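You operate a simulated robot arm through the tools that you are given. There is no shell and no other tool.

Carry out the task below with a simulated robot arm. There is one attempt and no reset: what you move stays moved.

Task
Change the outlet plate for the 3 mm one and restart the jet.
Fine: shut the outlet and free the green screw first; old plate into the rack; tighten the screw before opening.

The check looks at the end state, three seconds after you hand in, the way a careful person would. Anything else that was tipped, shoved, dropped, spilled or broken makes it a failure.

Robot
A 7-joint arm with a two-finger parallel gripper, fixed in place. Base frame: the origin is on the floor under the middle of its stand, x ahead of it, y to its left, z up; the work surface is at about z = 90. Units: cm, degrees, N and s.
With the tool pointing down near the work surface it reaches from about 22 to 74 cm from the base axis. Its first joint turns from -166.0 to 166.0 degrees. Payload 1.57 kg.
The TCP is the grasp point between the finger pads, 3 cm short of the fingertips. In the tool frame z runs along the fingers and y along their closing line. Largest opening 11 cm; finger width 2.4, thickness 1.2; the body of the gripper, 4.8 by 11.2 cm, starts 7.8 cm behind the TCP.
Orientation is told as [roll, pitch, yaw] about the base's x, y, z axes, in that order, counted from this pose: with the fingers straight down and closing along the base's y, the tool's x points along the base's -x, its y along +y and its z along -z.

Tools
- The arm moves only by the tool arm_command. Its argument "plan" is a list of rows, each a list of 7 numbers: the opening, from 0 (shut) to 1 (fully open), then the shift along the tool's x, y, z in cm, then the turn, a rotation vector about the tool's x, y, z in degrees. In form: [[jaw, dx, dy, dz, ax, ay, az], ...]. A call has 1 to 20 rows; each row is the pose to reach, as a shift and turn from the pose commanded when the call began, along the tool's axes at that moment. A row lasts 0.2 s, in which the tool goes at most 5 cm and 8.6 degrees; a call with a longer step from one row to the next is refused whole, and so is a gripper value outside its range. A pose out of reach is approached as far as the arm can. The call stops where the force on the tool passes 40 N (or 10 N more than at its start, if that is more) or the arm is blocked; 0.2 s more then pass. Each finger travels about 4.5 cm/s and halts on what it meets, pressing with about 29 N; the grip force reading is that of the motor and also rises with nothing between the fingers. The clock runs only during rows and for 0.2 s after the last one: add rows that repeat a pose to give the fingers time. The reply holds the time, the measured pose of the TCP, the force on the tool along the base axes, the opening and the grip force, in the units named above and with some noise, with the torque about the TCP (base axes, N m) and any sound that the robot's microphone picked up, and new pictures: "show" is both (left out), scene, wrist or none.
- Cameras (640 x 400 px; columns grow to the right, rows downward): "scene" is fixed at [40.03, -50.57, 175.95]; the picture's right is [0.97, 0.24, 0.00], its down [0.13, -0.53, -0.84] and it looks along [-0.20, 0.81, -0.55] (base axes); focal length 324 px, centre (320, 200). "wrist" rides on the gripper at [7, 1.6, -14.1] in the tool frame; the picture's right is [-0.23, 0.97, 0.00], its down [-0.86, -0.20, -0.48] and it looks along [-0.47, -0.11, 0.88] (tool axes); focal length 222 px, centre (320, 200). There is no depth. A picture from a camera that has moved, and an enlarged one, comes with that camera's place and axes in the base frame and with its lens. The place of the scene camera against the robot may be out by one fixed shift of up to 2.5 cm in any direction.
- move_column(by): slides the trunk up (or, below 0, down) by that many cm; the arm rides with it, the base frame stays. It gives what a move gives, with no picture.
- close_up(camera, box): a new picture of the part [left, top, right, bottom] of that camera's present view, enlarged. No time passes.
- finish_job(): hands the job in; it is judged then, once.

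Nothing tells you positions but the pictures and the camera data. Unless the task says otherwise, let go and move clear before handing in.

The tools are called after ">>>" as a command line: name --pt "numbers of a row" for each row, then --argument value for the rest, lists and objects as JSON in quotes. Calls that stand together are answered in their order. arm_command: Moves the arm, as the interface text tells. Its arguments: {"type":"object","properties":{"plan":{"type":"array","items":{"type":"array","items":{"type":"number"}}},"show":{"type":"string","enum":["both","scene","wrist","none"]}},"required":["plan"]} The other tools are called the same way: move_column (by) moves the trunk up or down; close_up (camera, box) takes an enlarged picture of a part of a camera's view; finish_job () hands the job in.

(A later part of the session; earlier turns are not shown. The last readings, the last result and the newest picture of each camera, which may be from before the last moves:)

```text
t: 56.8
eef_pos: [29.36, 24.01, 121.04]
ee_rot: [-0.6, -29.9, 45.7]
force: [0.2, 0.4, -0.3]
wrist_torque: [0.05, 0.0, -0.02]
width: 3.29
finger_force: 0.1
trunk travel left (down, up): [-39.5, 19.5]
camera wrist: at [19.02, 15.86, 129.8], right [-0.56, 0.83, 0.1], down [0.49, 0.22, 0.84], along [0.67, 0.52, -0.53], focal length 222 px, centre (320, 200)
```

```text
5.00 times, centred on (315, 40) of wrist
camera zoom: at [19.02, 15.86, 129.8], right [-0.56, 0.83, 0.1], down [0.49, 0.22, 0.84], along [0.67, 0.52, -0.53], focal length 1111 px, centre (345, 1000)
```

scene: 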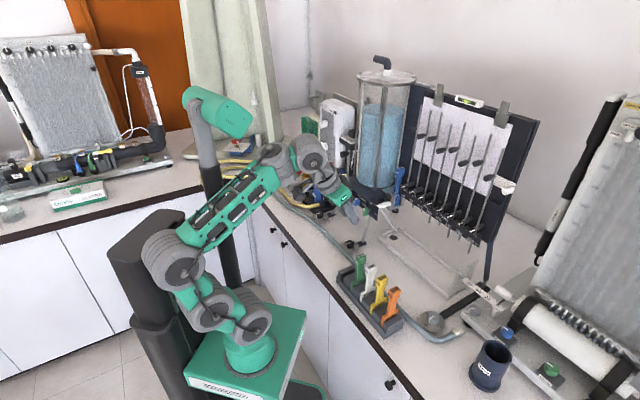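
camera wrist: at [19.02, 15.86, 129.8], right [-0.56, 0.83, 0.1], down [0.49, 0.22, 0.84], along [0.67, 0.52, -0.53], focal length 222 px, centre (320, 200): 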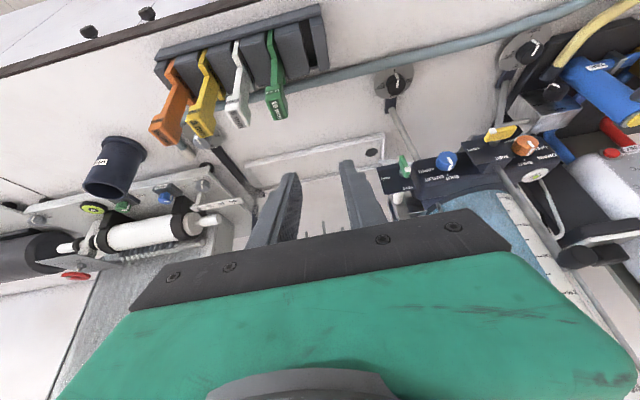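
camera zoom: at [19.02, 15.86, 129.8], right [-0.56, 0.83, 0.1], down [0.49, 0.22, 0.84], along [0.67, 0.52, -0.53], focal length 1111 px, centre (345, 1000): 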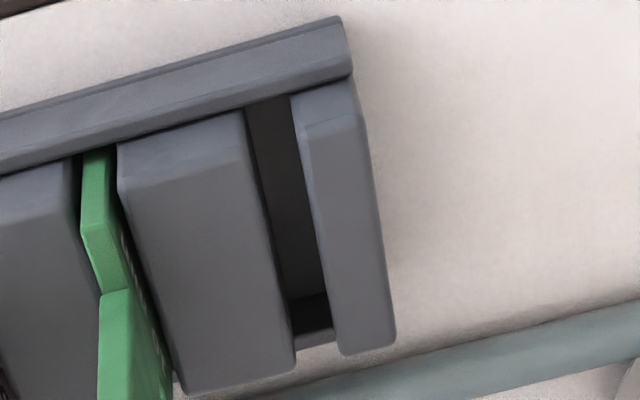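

The rack's empty slot is at its left end, next to the 10 mm plate. I'll shift sideways for a second view so I can triangulate the heads and the slot accurately.

>>> arm_command --pt "0.3 0 -3 0 0 0 0" --pt "0.3 0 -6 0 0 0 0" --pt "0.3 0 -9 0 0 0 0" --pt "0.3 0 -9 0 0 0 0" --show "wrist"

>>> close_up --camera "wrist" --box '[260, 0, 380, 130]'

>>> close_up --camera "wrist" --box '[180, 0, 300, 130]'

```text
t: 57.8
eef_pos: [36.09, 17.83, 121.17]
ee_rot: [-0.5, -30.1, 45.6]
force: [0.3, -0.3, -0.7]
wrist_torque: [-0.05, 0.03, 0.03]
width: 3.32
finger_force: 0.1
out of reach, approached as far as the arm can: row 1
trunk travel left (down, up): [-39.5, 19.5]
camera wrist: at [25.65, 9.68, 129.97], right [-0.55, 0.83, 0.1], down [0.49, 0.22, 0.84], along [0.67, 0.52, -0.53], focal length 222 px, centre (320, 200)
```

wrist: 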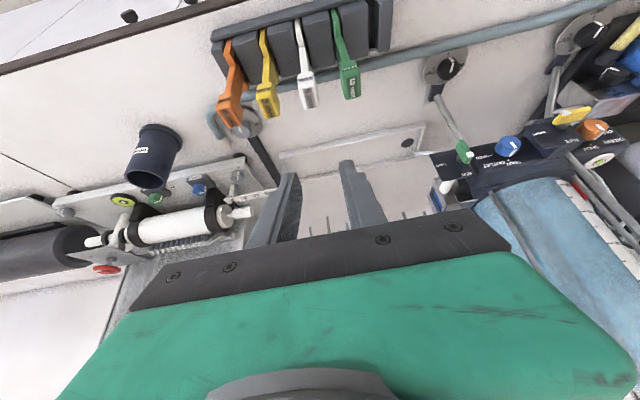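

```text
3.08 times, centred on (320, 65) of wrist
camera zoom: at [25.65, 9.68, 129.97], right [-0.55, 0.83, 0.1], down [0.49, 0.22, 0.84], along [0.67, 0.52, -0.53], focal length 684 px, centre (320, 615)
```

zoom: 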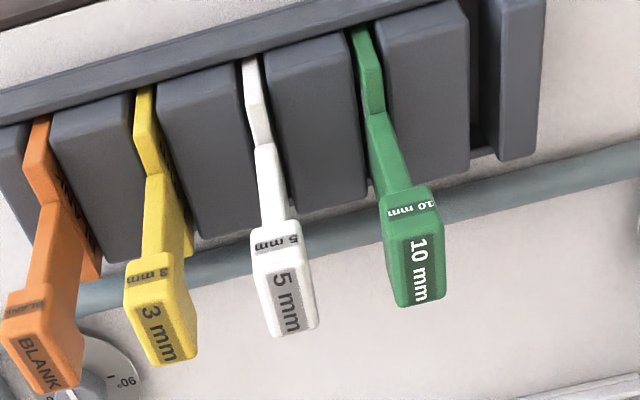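

```text
3.08 times, centred on (240, 65) of wrist
camera zoom: at [25.65, 9.68, 129.97], right [-0.55, 0.83, 0.1], down [0.49, 0.22, 0.84], along [0.67, 0.52, -0.53], focal length 684 px, centre (566, 615)
```

zoom: 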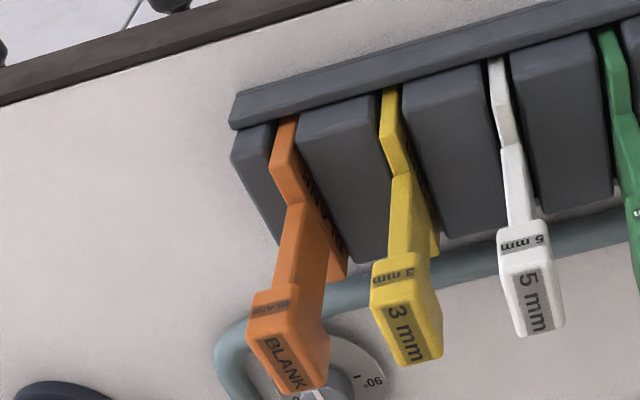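

Triangulated: the 3 mm head top is at (41.1, 15.8, 106.7), the plate pitch is about 4.9 cm, and the empty slot's centre is at b ≈ 3.05, n ≈ 40.4. Now I'll return toward the outlet holder at a safe height with the 60° tilt.

>>> arm_command --pt "0.32 -1.82 3.07 0.86 0 -4.29 0" --pt "0.32 -3.63 6.13 1.72 0 -8.57 0" --pt "0.32 -5.45 9.2 2.58 0 -12.86 0" --pt "0.32 -7.27 12.27 3.45 0 -17.14 0" --pt "0.32 -9.09 15.34 4.31 0 -21.43 0" --pt "0.32 -10.9 18.4 5.17 0 -25.7 0" --pt "0.32 -12.72 21.47 6.03 0 -30 0" --pt "0.32 -12.72 21.47 6.03 0 -30 0" --show "wrist"

>>> close_up --camera "wrist" --box '[250, 100, 410, 230]'

>>> close_up --camera "scene" --box '[300, 120, 440, 220]'

```text
t: 59.5
eef_pos: [30.61, 42.87, 122.25]
ee_rot: [-1.2, -60.1, 46.4]
force: [0.7, 0.5, -0.1]
wrist_torque: [0.01, 0.01, -0.05]
width: 3.53
finger_force: 0.0
trunk travel left (down, up): [-39.5, 19.5]
camera wrist: at [18.43, 32.84, 123.36], right [-0.61, 0.77, 0.19], down [0.14, -0.12, 0.98], along [0.78, 0.63, -0.03], focal length 222 px, centre (320, 200)
```

wrist: 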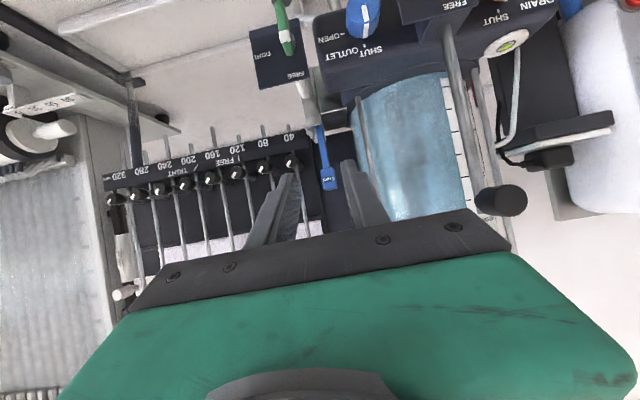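

```text
3.08 times, centred on (330, 165) of wrist
camera zoom: at [18.43, 32.84, 123.36], right [-0.61, 0.77, 0.19], down [0.14, -0.12, 0.98], along [0.78, 0.63, -0.03], focal length 684 px, centre (289, 308)
```

zoom: 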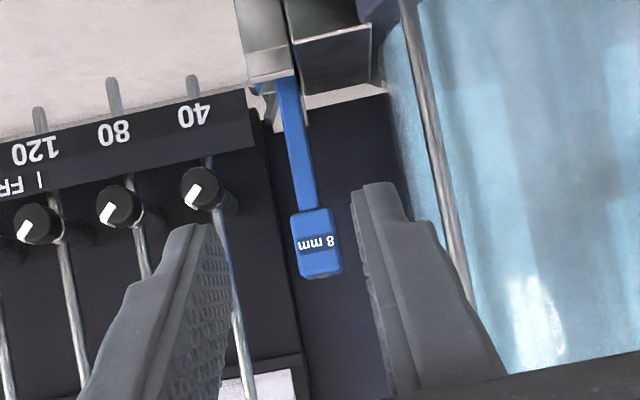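

```text
4.00 times, centred on (370, 170) of scene
camera zoom: at [40.03, -50.57, 175.95], right [0.97, 0.24, 0.0], down [0.13, -0.53, -0.84], along [-0.2, 0.81, -0.55], focal length 1294 px, centre (120, 320)
```

zoom: 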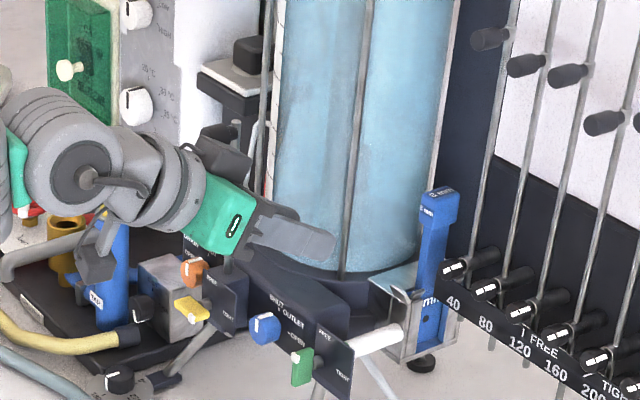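

The head is centred ahead. To stay clear of the tank post I'll flatten the tool to about 20° below horizontal and advance to just short of the head.

>>> arm_command --pt "0.32 -1.0 0 2.8 0 -5 0.35" --pt "0.32 -2.1 0 5.7 0 -10 0.7" --pt "0.32 -3.2 0 8.6 0 -10 0.7" --pt "0.32 -4.22 0 11.46 0 -10 0.7" --pt "0.32 -4.22 0 11.46 0 -10 0.7" --show "both"

>>> close_up --camera "wrist" --box '[240, 110, 400, 240]'

>>> close_up --camera "scene" --box '[340, 120, 440, 200]'

```text
t: 60.8
eef_pos: [39.12, 51.6, 120.11]
ee_rot: [0.2, -70.1, 44.9]
force: [0.6, 0.4, -0.2]
wrist_torque: [-0.02, 0.02, -0.02]
width: 3.51
finger_force: 0.0
trunk travel left (down, up): [-39.5, 19.5]
camera wrist: at [26.99, 41.64, 118.45], right [-0.63, 0.74, 0.21], down [0.03, -0.25, 0.97], along [0.77, 0.62, 0.14], focal length 222 px, centre (320, 200)
```

scene: 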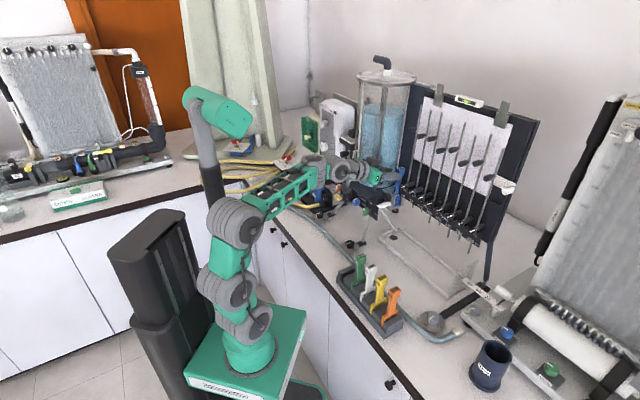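
wrist: 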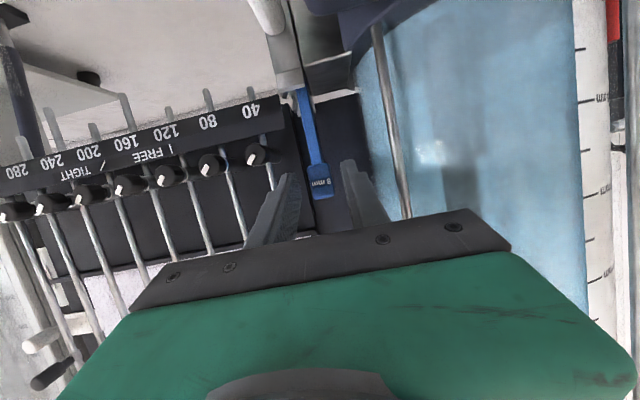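

```text
3.08 times, centred on (320, 175) of wrist
camera zoom: at [26.99, 41.64, 118.45], right [-0.63, 0.74, 0.21], down [0.03, -0.25, 0.97], along [0.77, 0.62, 0.14], focal length 684 px, centre (320, 277)
```

zoom: 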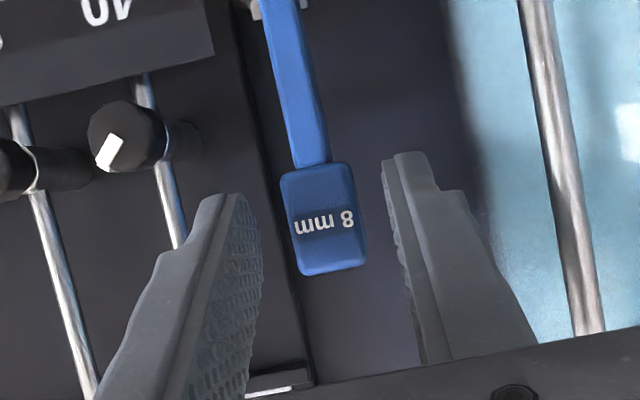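

```text
5.00 times, centred on (390, 160) of scene
camera zoom: at [40.03, -50.57, 175.95], right [0.97, 0.24, 0.0], down [0.13, -0.53, -0.84], along [-0.2, 0.81, -0.55], focal length 1617 px, centre (-30, 400)
```

zoom: 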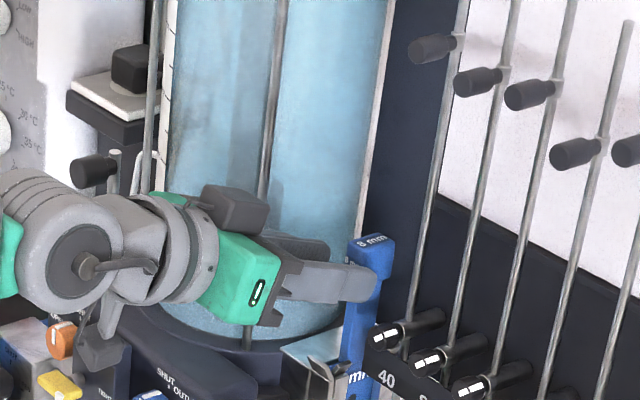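

The head is centred to within 0.15 cm, and the post stays about 1.5 cm clear of the gripper body at the final depth. I'll advance the last 4 cm so the fingers straddle the head.

>>> arm_command --pt "0.32 -0.5 -0.15 1.3 0 0 0" --pt "0.32 -1.0 -0.15 2.6 0 0 0" --pt "0.32 -1.54 -0.15 3.96 0 0 0" --pt "0.32 -1.54 -0.15 3.96 0 0 0" --show "none"

>>> close_up --camera "wrist" --box '[240, 110, 400, 240]'

>>> close_up --camera "scene" --box '[340, 120, 440, 200]'

```text
t: 61.8
eef_pos: [42.17, 54.27, 120.01]
ee_rot: [0.2, -70.0, 44.9]
force: [-0.4, 0.2, -0.1]
wrist_torque: [-0.01, 0.01, 0.01]
width: 3.52
finger_force: 0.1
trunk travel left (down, up): [-39.5, 19.5]
```

```text
3.08 times, centred on (320, 175) of wrist
camera zoom: at [29.92, 44.28, 118.39], right [-0.63, 0.74, 0.21], down [0.03, -0.25, 0.97], along [0.77, 0.62, 0.14], focal length 684 px, centre (320, 277)
```

zoom: 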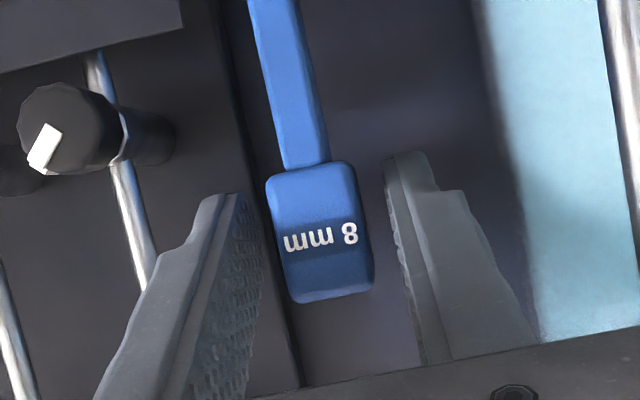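

```text
5.00 times, centred on (390, 160) of scene
camera zoom: at [40.03, -50.57, 175.95], right [0.97, 0.24, 0.0], down [0.13, -0.53, -0.84], along [-0.2, 0.81, -0.55], focal length 1617 px, centre (-30, 400)
```

zoom: 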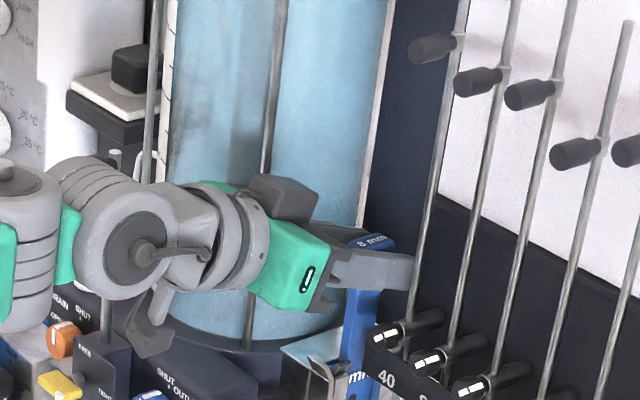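

The head is centred to within about 0.05 cm. I'll close on it gently and check the readings.

>>> arm_command --pt "0.16 0 0 0 0 0 0" --pt "0.16 0 0 0 0 0 0" --pt "0.16 0 0 0 0 0 0" --show "none"

>>> close_up --camera "wrist" --box '[240, 90, 400, 220]'

```text
t: 62.5
eef_pos: [42.08, 54.31, 119.98]
ee_rot: [0.2, -70.0, 44.9]
force: [0.2, 0.6, 0.4]
wrist_torque: [0.05, -0.05, 0.01]
width: 1.97
finger_force: 29.0
trunk travel left (down, up): [-39.5, 19.5]
```

```text
3.08 times, centred on (320, 155) of wrist
camera zoom: at [29.9, 44.26, 118.39], right [-0.63, 0.74, 0.21], down [0.03, -0.25, 0.97], along [0.77, 0.62, 0.14], focal length 684 px, centre (320, 338)
```

zoom: 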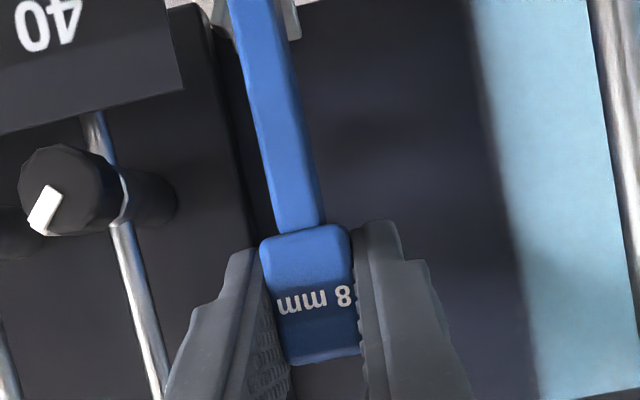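

The plate is gripped with almost no side force, and its b position matches my camera estimate. I'll lift it slowly, straight up.

>>> arm_command --pt "0.16 -0.47 0 -0.17 0 0 0" --pt "0.16 -0.94 0 -0.34 0 0 0" --pt "0.16 -1.41 0 -0.51 0 0 0" --pt "0.16 -1.88 0 -0.68 0 0 0" --show "none"

>>> close_up --camera "scene" --box '[360, 140, 440, 210]'

```text
t: 63.5
eef_pos: [42.34, 54.26, 121.95]
ee_rot: [0.2, -69.9, 45.0]
force: [-0.1, 0.2, -0.1]
wrist_torque: [0.02, 0.06, -0.02]
width: 1.92
finger_force: 28.9
trunk travel left (down, up): [-39.5, 19.5]
```

```text
5.71 times, centred on (400, 175) of scene
camera zoom: at [40.03, -50.57, 175.95], right [0.97, 0.24, 0.0], down [0.13, -0.53, -0.84], along [-0.2, 0.81, -0.55], focal length 1848 px, centre (-137, 343)
```

zoom: 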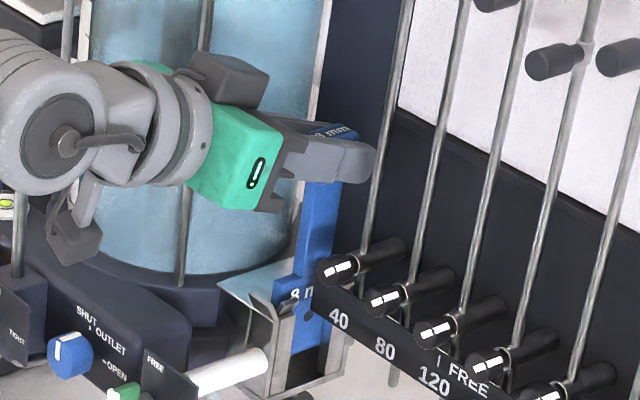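

It slides freely. I'll keep lifting until the plate clears the holder.

>>> arm_command --pt "0.16 -1.6 0 -0.58 0 0 0" --pt "0.16 -3.2 0 -1.16 0 0 0" --pt "0.16 -4.8 0 -1.74 0 0 0" --pt "0.16 -6.4 0 -2.32 0 0 0" --pt "0.16 -8.0 0 -2.9 0 0 0" --pt "0.16 -8.0 0 -2.9 0 0 0" --show "wrist"

>>> close_up --camera "scene" --box '[340, 110, 440, 220]'

>>> close_up --camera "wrist" --box '[240, 0, 400, 220]'

```text
t: 64.3
eef_pos: [42.32, 54.35, 124.35]
ee_rot: [-0.7, -68.1, 45.5]
force: [-1.2, -3.7, -5.5]
wrist_torque: [0.38, 0.0, -0.17]
width: 1.94
finger_force: 29.1
trunk travel left (down, up): [-39.5, 19.5]
stopped in row 3: the force on the tool passed its limit at 49 N (the readings are from after the stop); the commanded pose is now the measured one
camera wrist: at [30.03, 44.36, 123.34], right [-0.63, 0.75, 0.21], down [0.05, -0.23, 0.97], along [0.78, 0.62, 0.1], focal length 222 px, centre (320, 200)
```

wrist: 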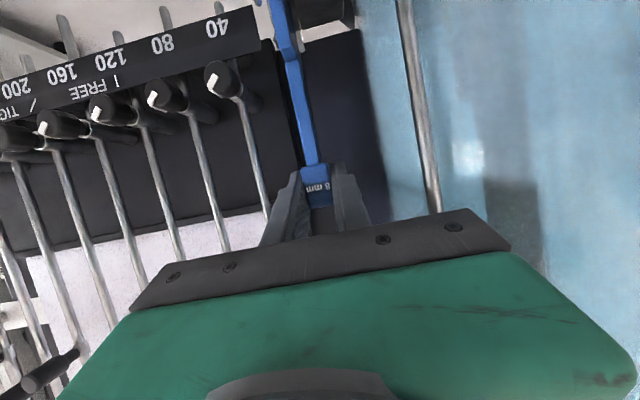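

```text
3.64 times, centred on (390, 165) of scene
camera zoom: at [40.03, -50.57, 175.95], right [0.97, 0.24, 0.0], down [0.13, -0.53, -0.84], along [-0.2, 0.81, -0.55], focal length 1176 px, centre (66, 327)
```

zoom: 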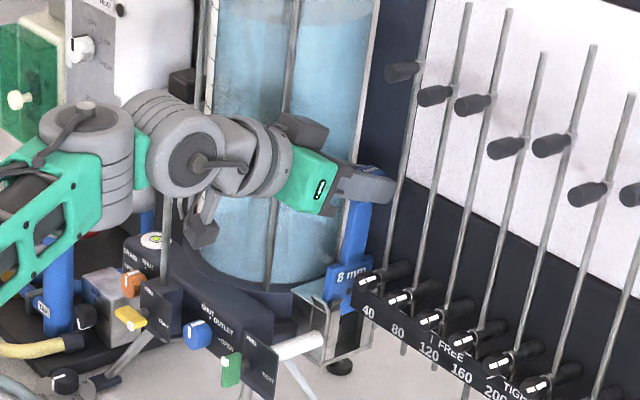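

```text
1.82 times, centred on (320, 110) of wrist
camera zoom: at [30.03, 44.36, 123.34], right [-0.63, 0.75, 0.21], down [0.05, -0.23, 0.97], along [0.78, 0.62, 0.1], focal length 404 px, centre (320, 364)
```

zoom: 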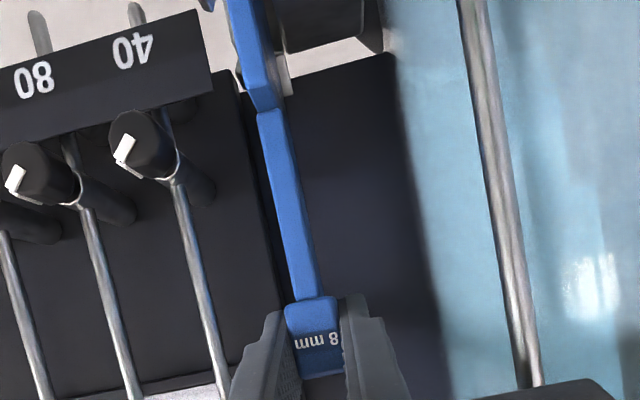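

The lift stopped against something at about 4.4 cm. I'll look closely at what the plate or gripper is touching before doing anything else.

>>> close_up --camera "scene" --box '[375, 150, 425, 215]'

>>> close_up --camera "wrist" --box '[255, 0, 355, 70]'

>>> close_up --camera "wrist" --box '[250, 130, 420, 230]'

>>> close_up --camera "scene" --box '[340, 110, 460, 185]'

```text
6.15 times, centred on (400, 182) of scene
camera zoom: at [40.03, -50.57, 175.95], right [0.97, 0.24, 0.0], down [0.13, -0.53, -0.84], along [-0.2, 0.81, -0.55], focal length 1990 px, centre (-172, 308)
```

zoom: 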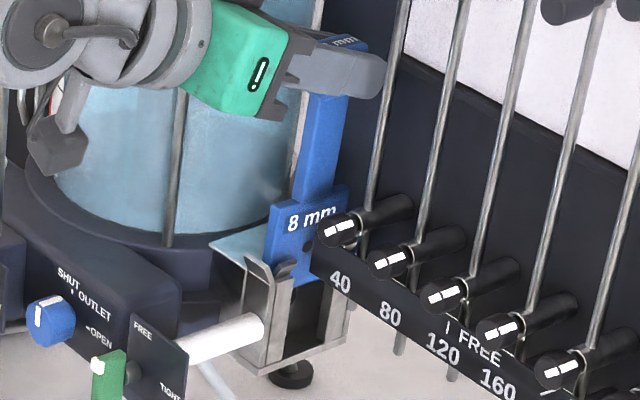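

```text
5.71 times, centred on (305, 35) of wrist
camera zoom: at [30.03, 44.36, 123.34], right [-0.63, 0.75, 0.21], down [0.05, -0.23, 0.97], along [0.78, 0.62, 0.1], focal length 1269 px, centre (406, 1143)
```

zoom: 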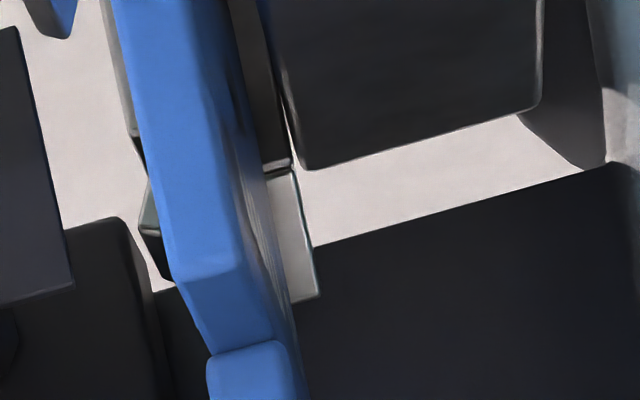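

```text
3.76 times, centred on (335, 180) of wrist
camera zoom: at [30.03, 44.36, 123.34], right [-0.63, 0.75, 0.21], down [0.05, -0.23, 0.97], along [0.78, 0.62, 0.1], focal length 836 px, centre (264, 275)
```

zoom: 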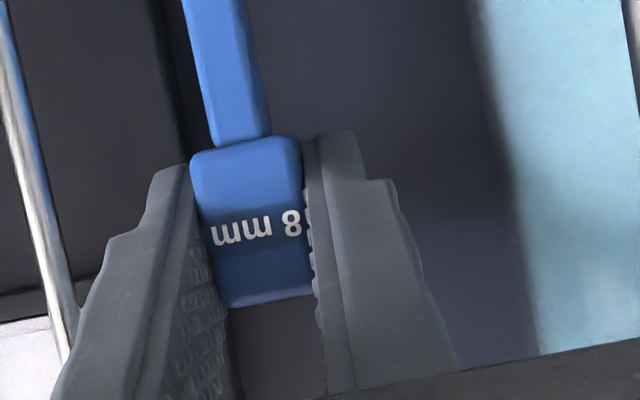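

```text
5.33 times, centred on (400, 148) of scene
camera zoom: at [40.03, -50.57, 175.95], right [0.97, 0.24, 0.0], down [0.13, -0.53, -0.84], along [-0.2, 0.81, -0.55], focal length 1725 px, centre (-107, 480)
```

zoom: 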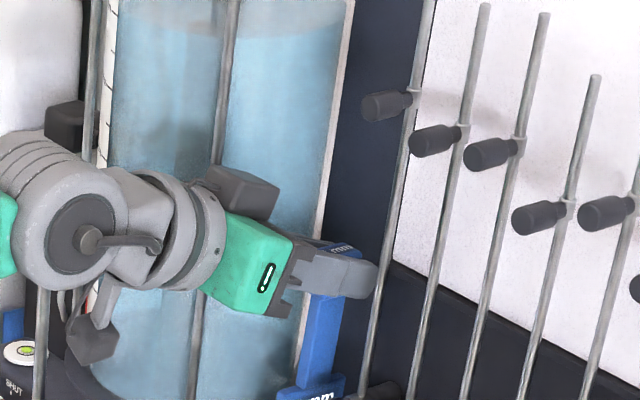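

The plate's lower edge is still just inside the holder. I'll make a tiny test move upward to read the direction of whatever is resisting.

>>> arm_command --pt "0.16 -0.19 0 -0.07 0 0 0" --pt "0.16 -0.19 0 -0.07 0 0 0" --show "none"

```text
t: 64.9
eef_pos: [42.31, 54.35, 124.46]
ee_rot: [-0.7, -67.8, 45.7]
force: [-3.0, -4.5, -12.0]
wrist_torque: [0.06, 0.49, -0.21]
width: 1.93
finger_force: 29.7
trunk travel left (down, up): [-39.5, 19.5]
```

The resistance is small but real. I'll zoom right in on the plate's lower edge and the holder's guide ears.

>>> close_up --camera "scene" --box '[384, 176, 412, 204]'

>>> close_up --camera "wrist" --box '[265, 0, 325, 40]'

>>> close_up --camera "scene" --box '[390, 135, 420, 165]'

```text
14.29 times, centred on (398, 190) of scene
camera zoom: at [40.03, -50.57, 175.95], right [0.97, 0.24, 0.0], down [0.13, -0.53, -0.84], along [-0.2, 0.81, -0.55], focal length 4621 px, centre (-794, 343)
```

zoom: 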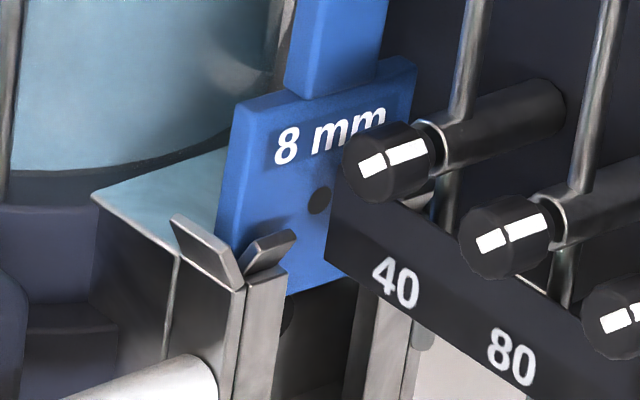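

```text
10.00 times, centred on (295, 20) of wrist
camera zoom: at [30.03, 44.37, 123.39], right [-0.63, 0.75, 0.2], down [0.05, -0.22, 0.97], along [0.78, 0.62, 0.1], focal length 2221 px, centre (570, 2000)
```

zoom: 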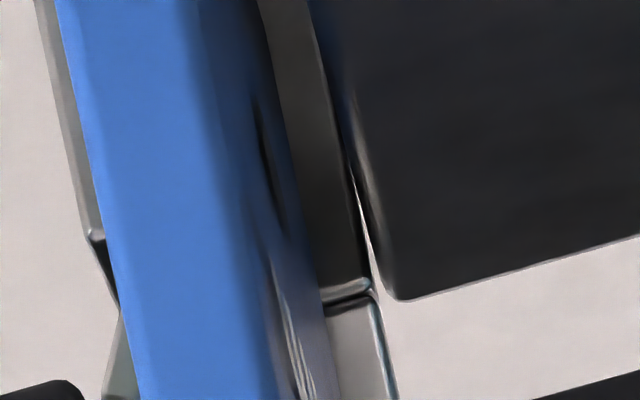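

```text
13.33 times, centred on (405, 150) of scene
camera zoom: at [40.03, -50.57, 175.95], right [0.97, 0.24, 0.0], down [0.13, -0.53, -0.84], along [-0.2, 0.81, -0.55], focal length 4313 px, centre (-813, 867)
```

zoom: 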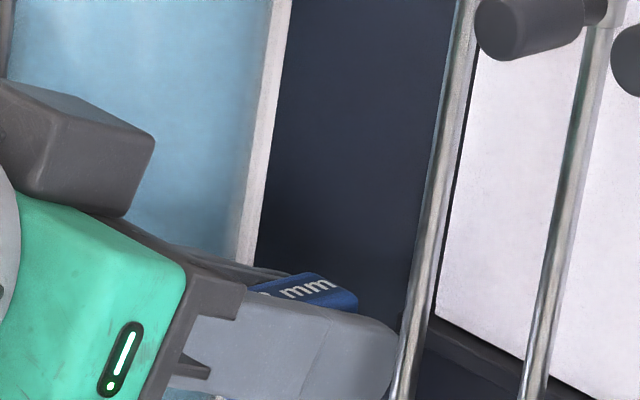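

The plate looks only about a centimetre short of clearing, but the tool has been twisted a couple of degrees by the contact. I'll ease down a little, restore the original orientation, and check the forces.

>>> arm_command --pt "0.16 0.35 0 0.13 0 -1.1 0.2" --pt "0.16 0.7 0 0.26 0 -2.2 0.45" --pt "0.16 0.7 0 0.26 0 -2.2 0.45" --show "none"

>>> close_up --camera "scene" --box '[380, 140, 420, 204]'

```text
t: 65.7
eef_pos: [42.11, 54.31, 124.13]
ee_rot: [0.6, -70.7, 44.1]
force: [-1.5, -2.0, -0.2]
wrist_torque: [-0.17, 0.18, 0.02]
width: 1.94
finger_force: 29.3
trunk travel left (down, up): [-39.5, 19.5]
```

```text
6.25 times, centred on (400, 172) of scene
camera zoom: at [40.03, -50.57, 175.95], right [0.97, 0.24, 0.0], down [0.13, -0.53, -0.84], along [-0.2, 0.81, -0.55], focal length 2022 px, centre (-180, 375)
```

zoom: 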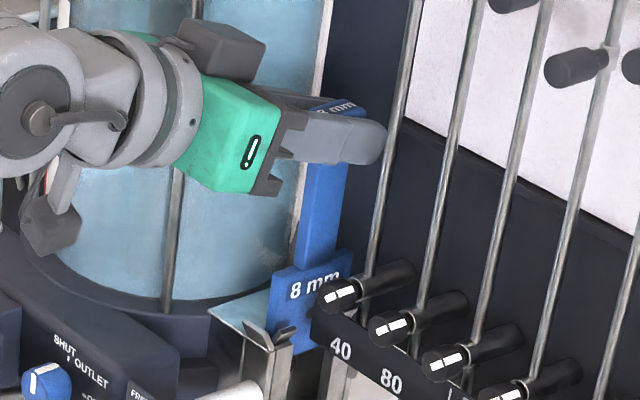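

Forces are low again. I'll try lifting in small increments with the proper orientation.

>>> arm_command --pt "0.16 -0.2 0 -0.07 0 0.7 -0.3" --pt "0.16 -0.47 0 -0.17 0 0.7 -0.3" --pt "0.16 -0.47 0 -0.17 0 0.7 -0.3" --show "none"

```text
t: 66.5
eef_pos: [42.18, 54.37, 124.35]
ee_rot: [-0.5, -69.4, 45.4]
force: [-4.8, -2.4, -8.1]
wrist_torque: [-0.03, 0.23, -0.07]
width: 1.95
finger_force: 29.4
trunk travel left (down, up): [-39.5, 19.5]
```

Something is pushing back toward the robot and down, so the plate may be rubbing its rear guide after a small forward drift. I'll ease down, shift 0.25 cm toward the robot, re-level, and lift again slowly.

>>> arm_command --pt "0.16 0.38 0 0.14 0 -0.6 0.35" --pt "0.16 0.46 0 -0.1 0 -0.6 0.35" --pt "0.16 0.46 0 -0.1 0 -0.6 0.35" --show "none"

>>> arm_command --pt "0.16 -0.28 0 -0.1 0 0 0" --pt "0.16 -0.56 0 -0.2 0 0 0" --pt "0.16 -0.56 0 -0.2 0 0 0" --show "none"

```text
t: 67.3
eef_pos: [42.1, 54.21, 124.11]
ee_rot: [0.6, -70.4, 44.1]
force: [0.0, 0.6, -0.9]
wrist_torque: [-0.02, 0.04, -0.04]
width: 1.95
finger_force: 29.3
trunk travel left (down, up): [-39.5, 19.5]
```

```text
t: 68.1
eef_pos: [42.13, 54.26, 124.47]
ee_rot: [0.5, -70.0, 44.2]
force: [-3.3, -5.6, -11.0]
wrist_torque: [-0.1, 0.35, -0.2]
width: 1.94
finger_force: 29.5
trunk travel left (down, up): [-39.5, 19.5]
```

The stop is at a fixed height regardless of that shift. To find out whether the plate or the gripper is touching, I'll lower the plate back onto its seat, release, and raise the empty gripper along the same path.

>>> arm_command --pt "0.16 0.5 0 0.18 0 0 -0.2" --pt "0.16 1.4 0 0.5 0 0 -0.2" --pt "0.16 2.3 0 0.83 0 0 -0.2" --pt "0.16 3.2 0 1.16 0 0 -0.2" --pt "0.16 3.8 0 1.37 0 0 -0.2" --pt "0.16 4.1 0 1.48 0 0 -0.2" --pt "0.16 4.1 0 1.48 0 0 -0.2" --show "none"

>>> close_up --camera "scene" --box '[380, 140, 420, 204]'

```text
t: 69.7
eef_pos: [42.12, 54.2, 120.48]
ee_rot: [0.0, -70.2, 44.7]
force: [-0.1, -0.2, -1.8]
wrist_torque: [0.03, 0.01, 0.0]
width: 1.93
finger_force: 28.8
trunk travel left (down, up): [-39.5, 19.5]
```

```text
6.25 times, centred on (400, 172) of scene
camera zoom: at [40.03, -50.57, 175.95], right [0.97, 0.24, 0.0], down [0.13, -0.53, -0.84], along [-0.2, 0.81, -0.55], focal length 2022 px, centre (-180, 375)
```

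zoom: 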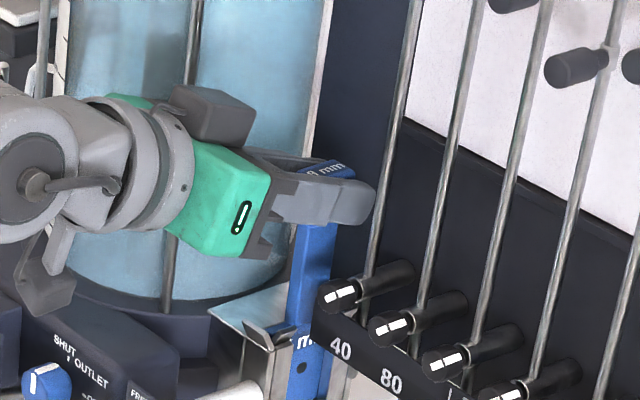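

I'll seat it the last half centimetre, release, and raise the empty gripper.

>>> arm_command --pt "0.16 0.25 0 0.09 0 0 0" --pt "0.16 0.45 0 0.16 0 0 0" --pt "0.16 0.45 0 0.16 0 0 0" --pt "0.3 0.45 0 0.16 0 0 0" --pt "0.3 0.45 0 0.16 0 0 0" --show "none"

>>> arm_command --pt "0.3 -0.9 0 -0.34 0 0 0" --pt "0.3 -1.88 0 -0.68 0 0 0" --pt "0.3 -2.8 0 -1.02 0 0 0" --pt "0.3 -3.3 0 -1.2 0 0 0" --pt "0.3 -3.76 0 -1.36 0 0 0" --pt "0.3 -4.2 0 -1.53 0 0 0" --pt "0.3 -4.7 0 -1.7 0 0 0" --pt "0.3 -5.2 0 -1.87 0 0 0" --pt "0.3 -5.2 0 -1.87 0 0 0" --show "none"

>>> close_up --camera "scene" --box '[370, 120, 430, 204]'

```text
t: 70.9
eef_pos: [41.95, 54.41, 119.98]
ee_rot: [0.0, -70.2, 44.9]
force: [-0.1, 0.7, -0.2]
wrist_torque: [0.01, -0.02, 0.01]
width: 3.29
finger_force: 0.1
trunk travel left (down, up): [-39.5, 19.5]
```

```text
t: 73.0
eef_pos: [42.12, 54.17, 124.49]
ee_rot: [-0.7, -69.0, 45.5]
force: [-2.7, -1.8, -4.6]
wrist_torque: [-0.03, 0.13, 0.01]
width: 3.31
finger_force: 0.1
trunk travel left (down, up): [-39.5, 19.5]
stopped in row 9: the force on the tool passed its limit at 40 N (the readings are from after the stop); the commanded pose is now the measured one
```

```text
4.76 times, centred on (400, 162) of scene
camera zoom: at [40.03, -50.57, 175.95], right [0.97, 0.24, 0.0], down [0.13, -0.53, -0.84], along [-0.2, 0.81, -0.55], focal length 1540 px, centre (-61, 381)
```

zoom: 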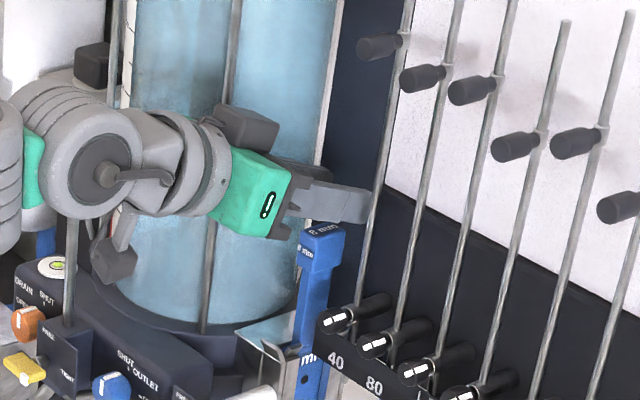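

Useful result: the empty gripper stops at the same height, so it was my right fingertip catching the lower edge of the manometer's white board, not the plate. I'll back off and grip lower, on the stem, so the fingers stay below that edge; first I'll retract.

>>> arm_command --pt "0.3 0.3 0 0 0 0 0" --pt "0.3 1.3 0 -2.8 0 -0.5 0.2" --pt "0.3 2.6 0 -6.5 0 -1 0.4" --pt "0.3 3.9 0 -10.2 0 -1 0.4" --pt "0.3 5.1 0 -13.2 0 -1 0.4" --pt "0.3 5.1 0 -13.2 0 -1 0.4" --show "both"

>>> close_up --camera "scene" --box '[380, 110, 440, 200]'

>>> close_up --camera "wrist" --box '[240, 60, 400, 230]'

```text
t: 74.4
eef_pos: [31.78, 44.31, 124.51]
ee_rot: [0.5, -70.2, 44.2]
force: [0.1, -0.7, -1.0]
wrist_torque: [-0.05, -0.03, -0.02]
width: 3.29
finger_force: 0.0
trunk travel left (down, up): [-39.5, 19.5]
camera wrist: at [19.57, 34.37, 122.71], right [-0.63, 0.75, 0.22], down [0.03, -0.26, 0.97], along [0.78, 0.61, 0.14], focal length 222 px, centre (320, 200)
```

scene: 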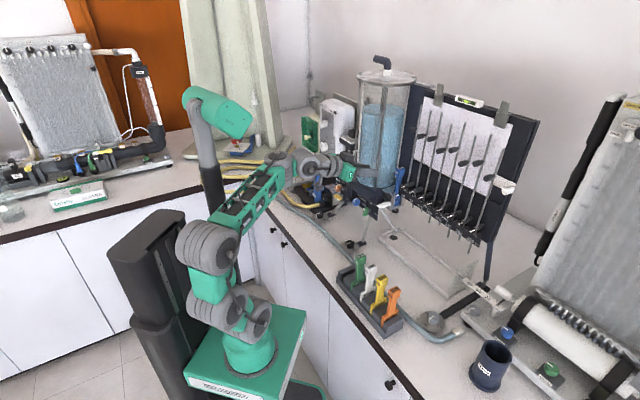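
wrist: 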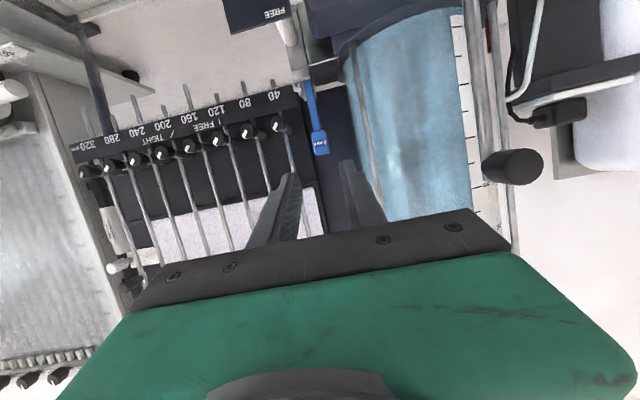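

```text
4.44 times, centred on (410, 155) of scene
camera zoom: at [40.03, -50.57, 175.95], right [0.97, 0.24, 0.0], down [0.13, -0.53, -0.84], along [-0.2, 0.81, -0.55], focal length 1438 px, centre (-80, 400)
```

zoom: 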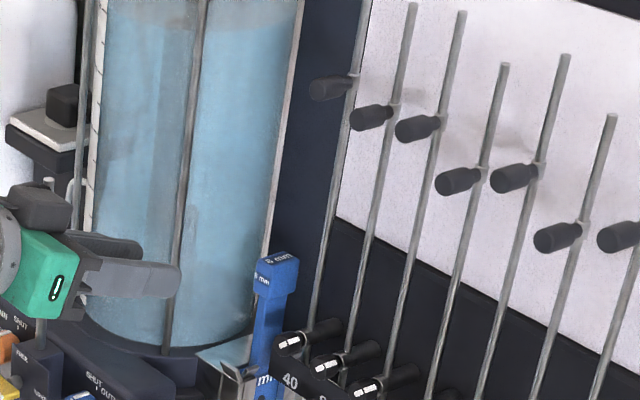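

```text
2.35 times, centred on (320, 145) of wrist
camera zoom: at [19.57, 34.37, 122.71], right [-0.63, 0.75, 0.22], down [0.03, -0.26, 0.97], along [0.78, 0.61, 0.14], focal length 523 px, centre (320, 329)
```

zoom: 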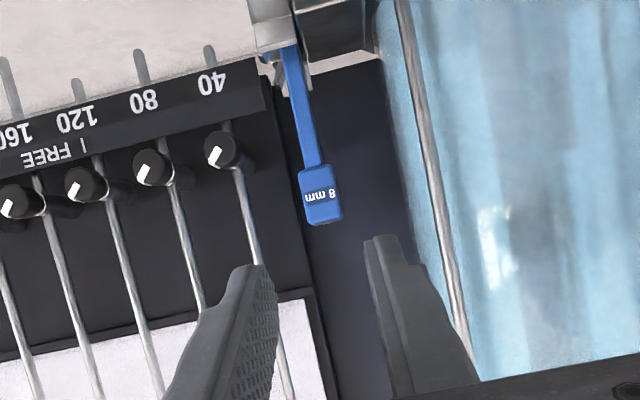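

I can see the board's frame edge right beside the plate's path now, which confirms the cause. Before regripping, I'll check that the arm can reach the rack's empty slot in this tilted posture.

>>> arm_command --pt "0.3 2.37 -2.0 -1.93 0 1.67 0" --pt "0.3 4.74 -4.0 -3.87 0 3.33 0" --pt "0.3 7.1 -6.0 -5.8 0 5 0" --pt "0.3 9.5 -8.0 -7.73 0 6.67 0" --pt "0.3 11.86 -10.0 -9.67 0 8.33 0" --pt "0.3 14.23 -12.0 -11.6 0 10 0" --pt "0.3 14.23 -12.0 -11.6 0 10 0" --show "both"

```text
t: 76.0
eef_pos: [29.2, 24.97, 114.49]
ee_rot: [0.3, -60.2, 44.3]
force: [0.5, 0.4, -0.5]
wrist_torque: [-0.01, 0.01, 0.02]
width: 3.3
finger_force: 0.1
trunk travel left (down, up): [-39.5, 19.5]
camera wrist: at [16.85, 15.02, 115.56], right [-0.6, 0.77, 0.2], down [0.15, -0.14, 0.98], along [0.78, 0.62, -0.03], focal length 222 px, centre (320, 200)
```

scene: 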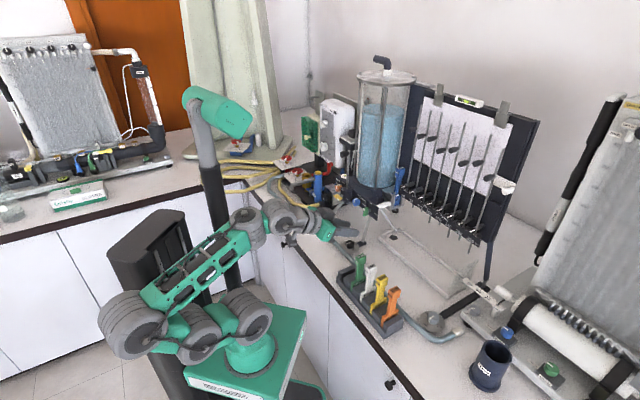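
wrist: 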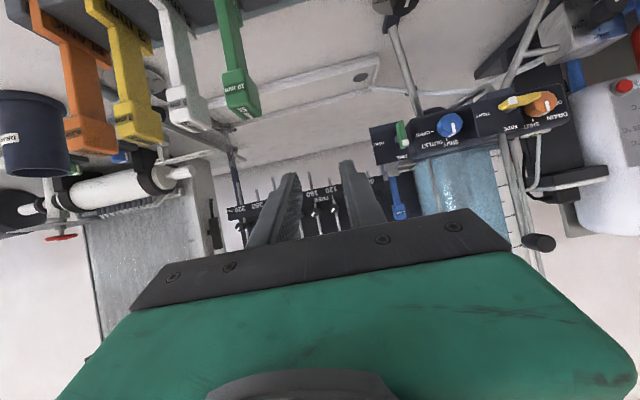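

The rack slot is reachable, and I can use the trunk for clean vertical strokes. Back to the holder: I'll stage in front of the blue plate with a 60° tilt, ready for the lower stem grip.

>>> arm_command --pt "0.25 -2.7 1.98 2.2 -0.06 0 -0.05" --pt "0.25 -5.4 3.95 4.43 -0.12 0 -0.1" --pt "0.25 -8.1 5.93 6.65 -0.18 0 -0.15" --pt "0.25 -10.8 7.9 8.87 -0.24 0 -0.2" --pt "0.25 -13.5 9.88 11.1 -0.3 0 -0.25" --pt "0.25 -16.23 11.85 13.3 -0.35 0 -0.3" --pt "0.25 -16.23 11.85 13.3 -0.35 0 -0.3" --show "none"

>>> close_up --camera "wrist" --box '[260, 80, 400, 220]'

>>> close_up --camera "scene" --box '[330, 130, 430, 220]'

```text
t: 77.6
eef_pos: [34.97, 47.16, 122.14]
ee_rot: [0.1, -60.1, 45.0]
force: [-0.1, -0.5, -0.3]
wrist_torque: [0.01, -0.01, 0.0]
width: 2.76
finger_force: 0.1
trunk travel left (down, up): [-39.5, 19.5]
```

```text
2.86 times, centred on (330, 150) of wrist
camera zoom: at [22.85, 37.09, 123.27], right [-0.61, 0.77, 0.2], down [0.15, -0.13, 0.98], along [0.78, 0.63, -0.03], focal length 635 px, centre (291, 343)
```

zoom: 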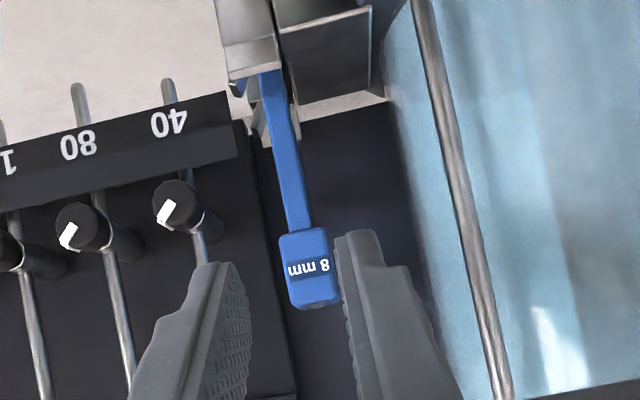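

```text
4.44 times, centred on (380, 175) of scene
camera zoom: at [40.03, -50.57, 175.95], right [0.97, 0.24, 0.0], down [0.13, -0.53, -0.84], along [-0.2, 0.81, -0.55], focal length 1438 px, centre (53, 311)
```

zoom: 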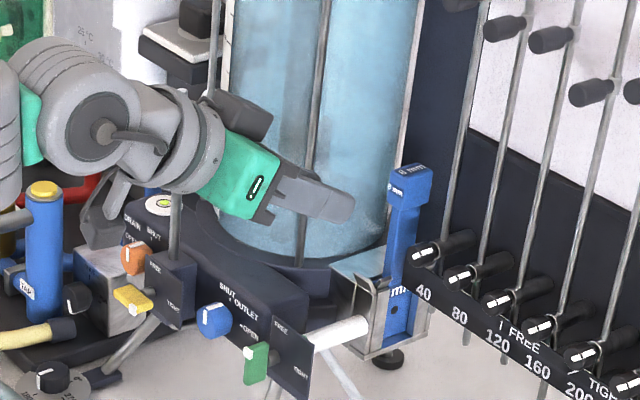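

The hand is squared up in front of the plate. I'll drop to stem height, then advance so the fingers pass beside the stem, below the head and above the valve strip.

>>> arm_command --pt "0.21 1.5 0.03 0.85 0 -2.5 0" --pt "0.21 3.0 0.03 1.7 0 -5 0" --pt "0.21 4.41 0.03 2.54 0 -5 0" --pt "0.21 4.41 0.03 2.54 0 -5 0" --show "none"

>>> arm_command --pt "0.21 -0.85 0 1.8 0 0 0" --pt "0.21 -1.7 0 3.6 0 0 0" --pt "0.21 -2.5 0 5.4 0 0 0" --pt "0.21 -2.96 0 6.35 0 0 0" --pt "0.21 -2.96 0 6.35 0 0 0" --show "wrist"

>>> close_up --camera "wrist" --box '[250, 80, 390, 220]'

>>> close_up --camera "scene" --box '[370, 145, 430, 205]'

```text
t: 78.6
eef_pos: [35.09, 47.08, 117.29]
ee_rot: [0.2, -65.1, 44.9]
force: [0.4, 0.0, -0.7]
wrist_torque: [-0.02, -0.01, -0.02]
width: 2.31
finger_force: 0.0
trunk travel left (down, up): [-39.5, 19.5]
```

```text
t: 79.8
eef_pos: [39.77, 51.79, 117.26]
ee_rot: [0.2, -65.2, 44.9]
force: [1.3, 0.7, -0.1]
wrist_torque: [0.03, 0.0, 0.0]
width: 2.31
finger_force: 0.2
trunk travel left (down, up): [-39.5, 19.5]
camera wrist: at [27.56, 41.78, 117.0], right [-0.62, 0.75, 0.21], down [0.09, -0.19, 0.98], along [0.78, 0.63, 0.05], focal length 222 px, centre (320, 200)
```

wrist: 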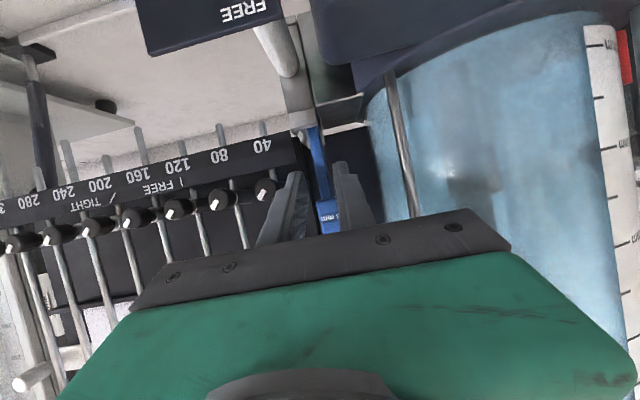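

```text
2.86 times, centred on (320, 150) of wrist
camera zoom: at [27.56, 41.78, 117.0], right [-0.62, 0.75, 0.21], down [0.09, -0.19, 0.98], along [0.78, 0.63, 0.05], focal length 635 px, centre (320, 343)
```

zoom: 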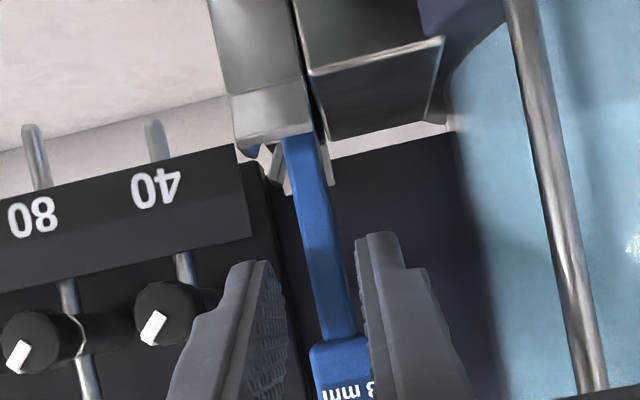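

```text
6.67 times, centred on (400, 175) of scene
camera zoom: at [40.03, -50.57, 175.95], right [0.97, 0.24, 0.0], down [0.13, -0.53, -0.84], along [-0.2, 0.81, -0.55], focal length 2156 px, centre (-213, 367)
```

zoom: 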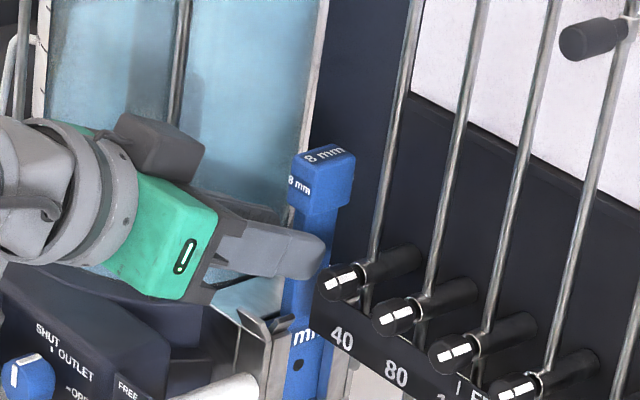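

The stem is lined up between the fingertips. I'll make a small sideways correction and advance the last 3 cm.

>>> arm_command --pt "0.21 0.0 0.15 0.1 0 0 0" --pt "0.21 -0.45 0.15 1.3 0 0 0" --pt "0.21 -0.9 0.15 2.3 0 0 0" --pt "0.21 -1.13 0.15 2.9 0 0 0" --pt "0.21 -1.13 0.15 2.9 0 0 0" --show "none"

>>> close_up --camera "wrist" --box '[250, 80, 390, 220]'

>>> close_up --camera "scene" --box '[380, 150, 420, 200]'

```text
t: 81.0
eef_pos: [42.11, 54.09, 117.11]
ee_rot: [0.2, -65.2, 44.9]
force: [0.1, -0.1, 0.2]
wrist_torque: [0.0, -0.01, -0.01]
width: 2.31
finger_force: 0.1
trunk travel left (down, up): [-39.5, 19.5]
```

```text
2.86 times, centred on (320, 150) of wrist
camera zoom: at [29.82, 44.04, 116.86], right [-0.62, 0.75, 0.21], down [0.09, -0.19, 0.98], along [0.78, 0.63, 0.05], focal length 635 px, centre (320, 343)
```

zoom: 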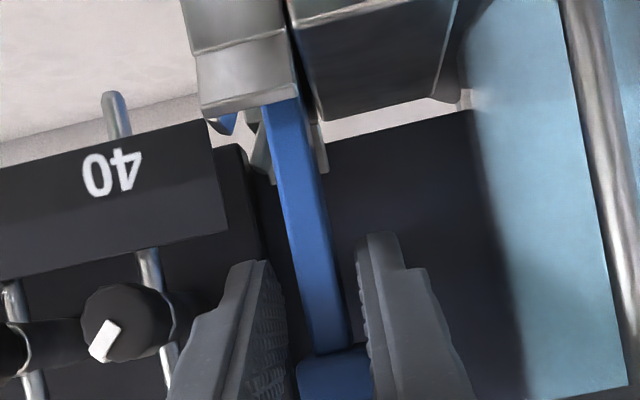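

```text
8.00 times, centred on (400, 175) of scene
camera zoom: at [40.03, -50.57, 175.95], right [0.97, 0.24, 0.0], down [0.13, -0.53, -0.84], along [-0.2, 0.81, -0.55], focal length 2588 px, centre (-320, 400)
```

zoom: 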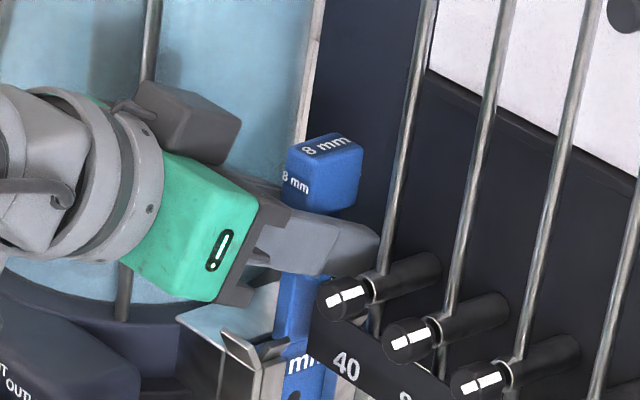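

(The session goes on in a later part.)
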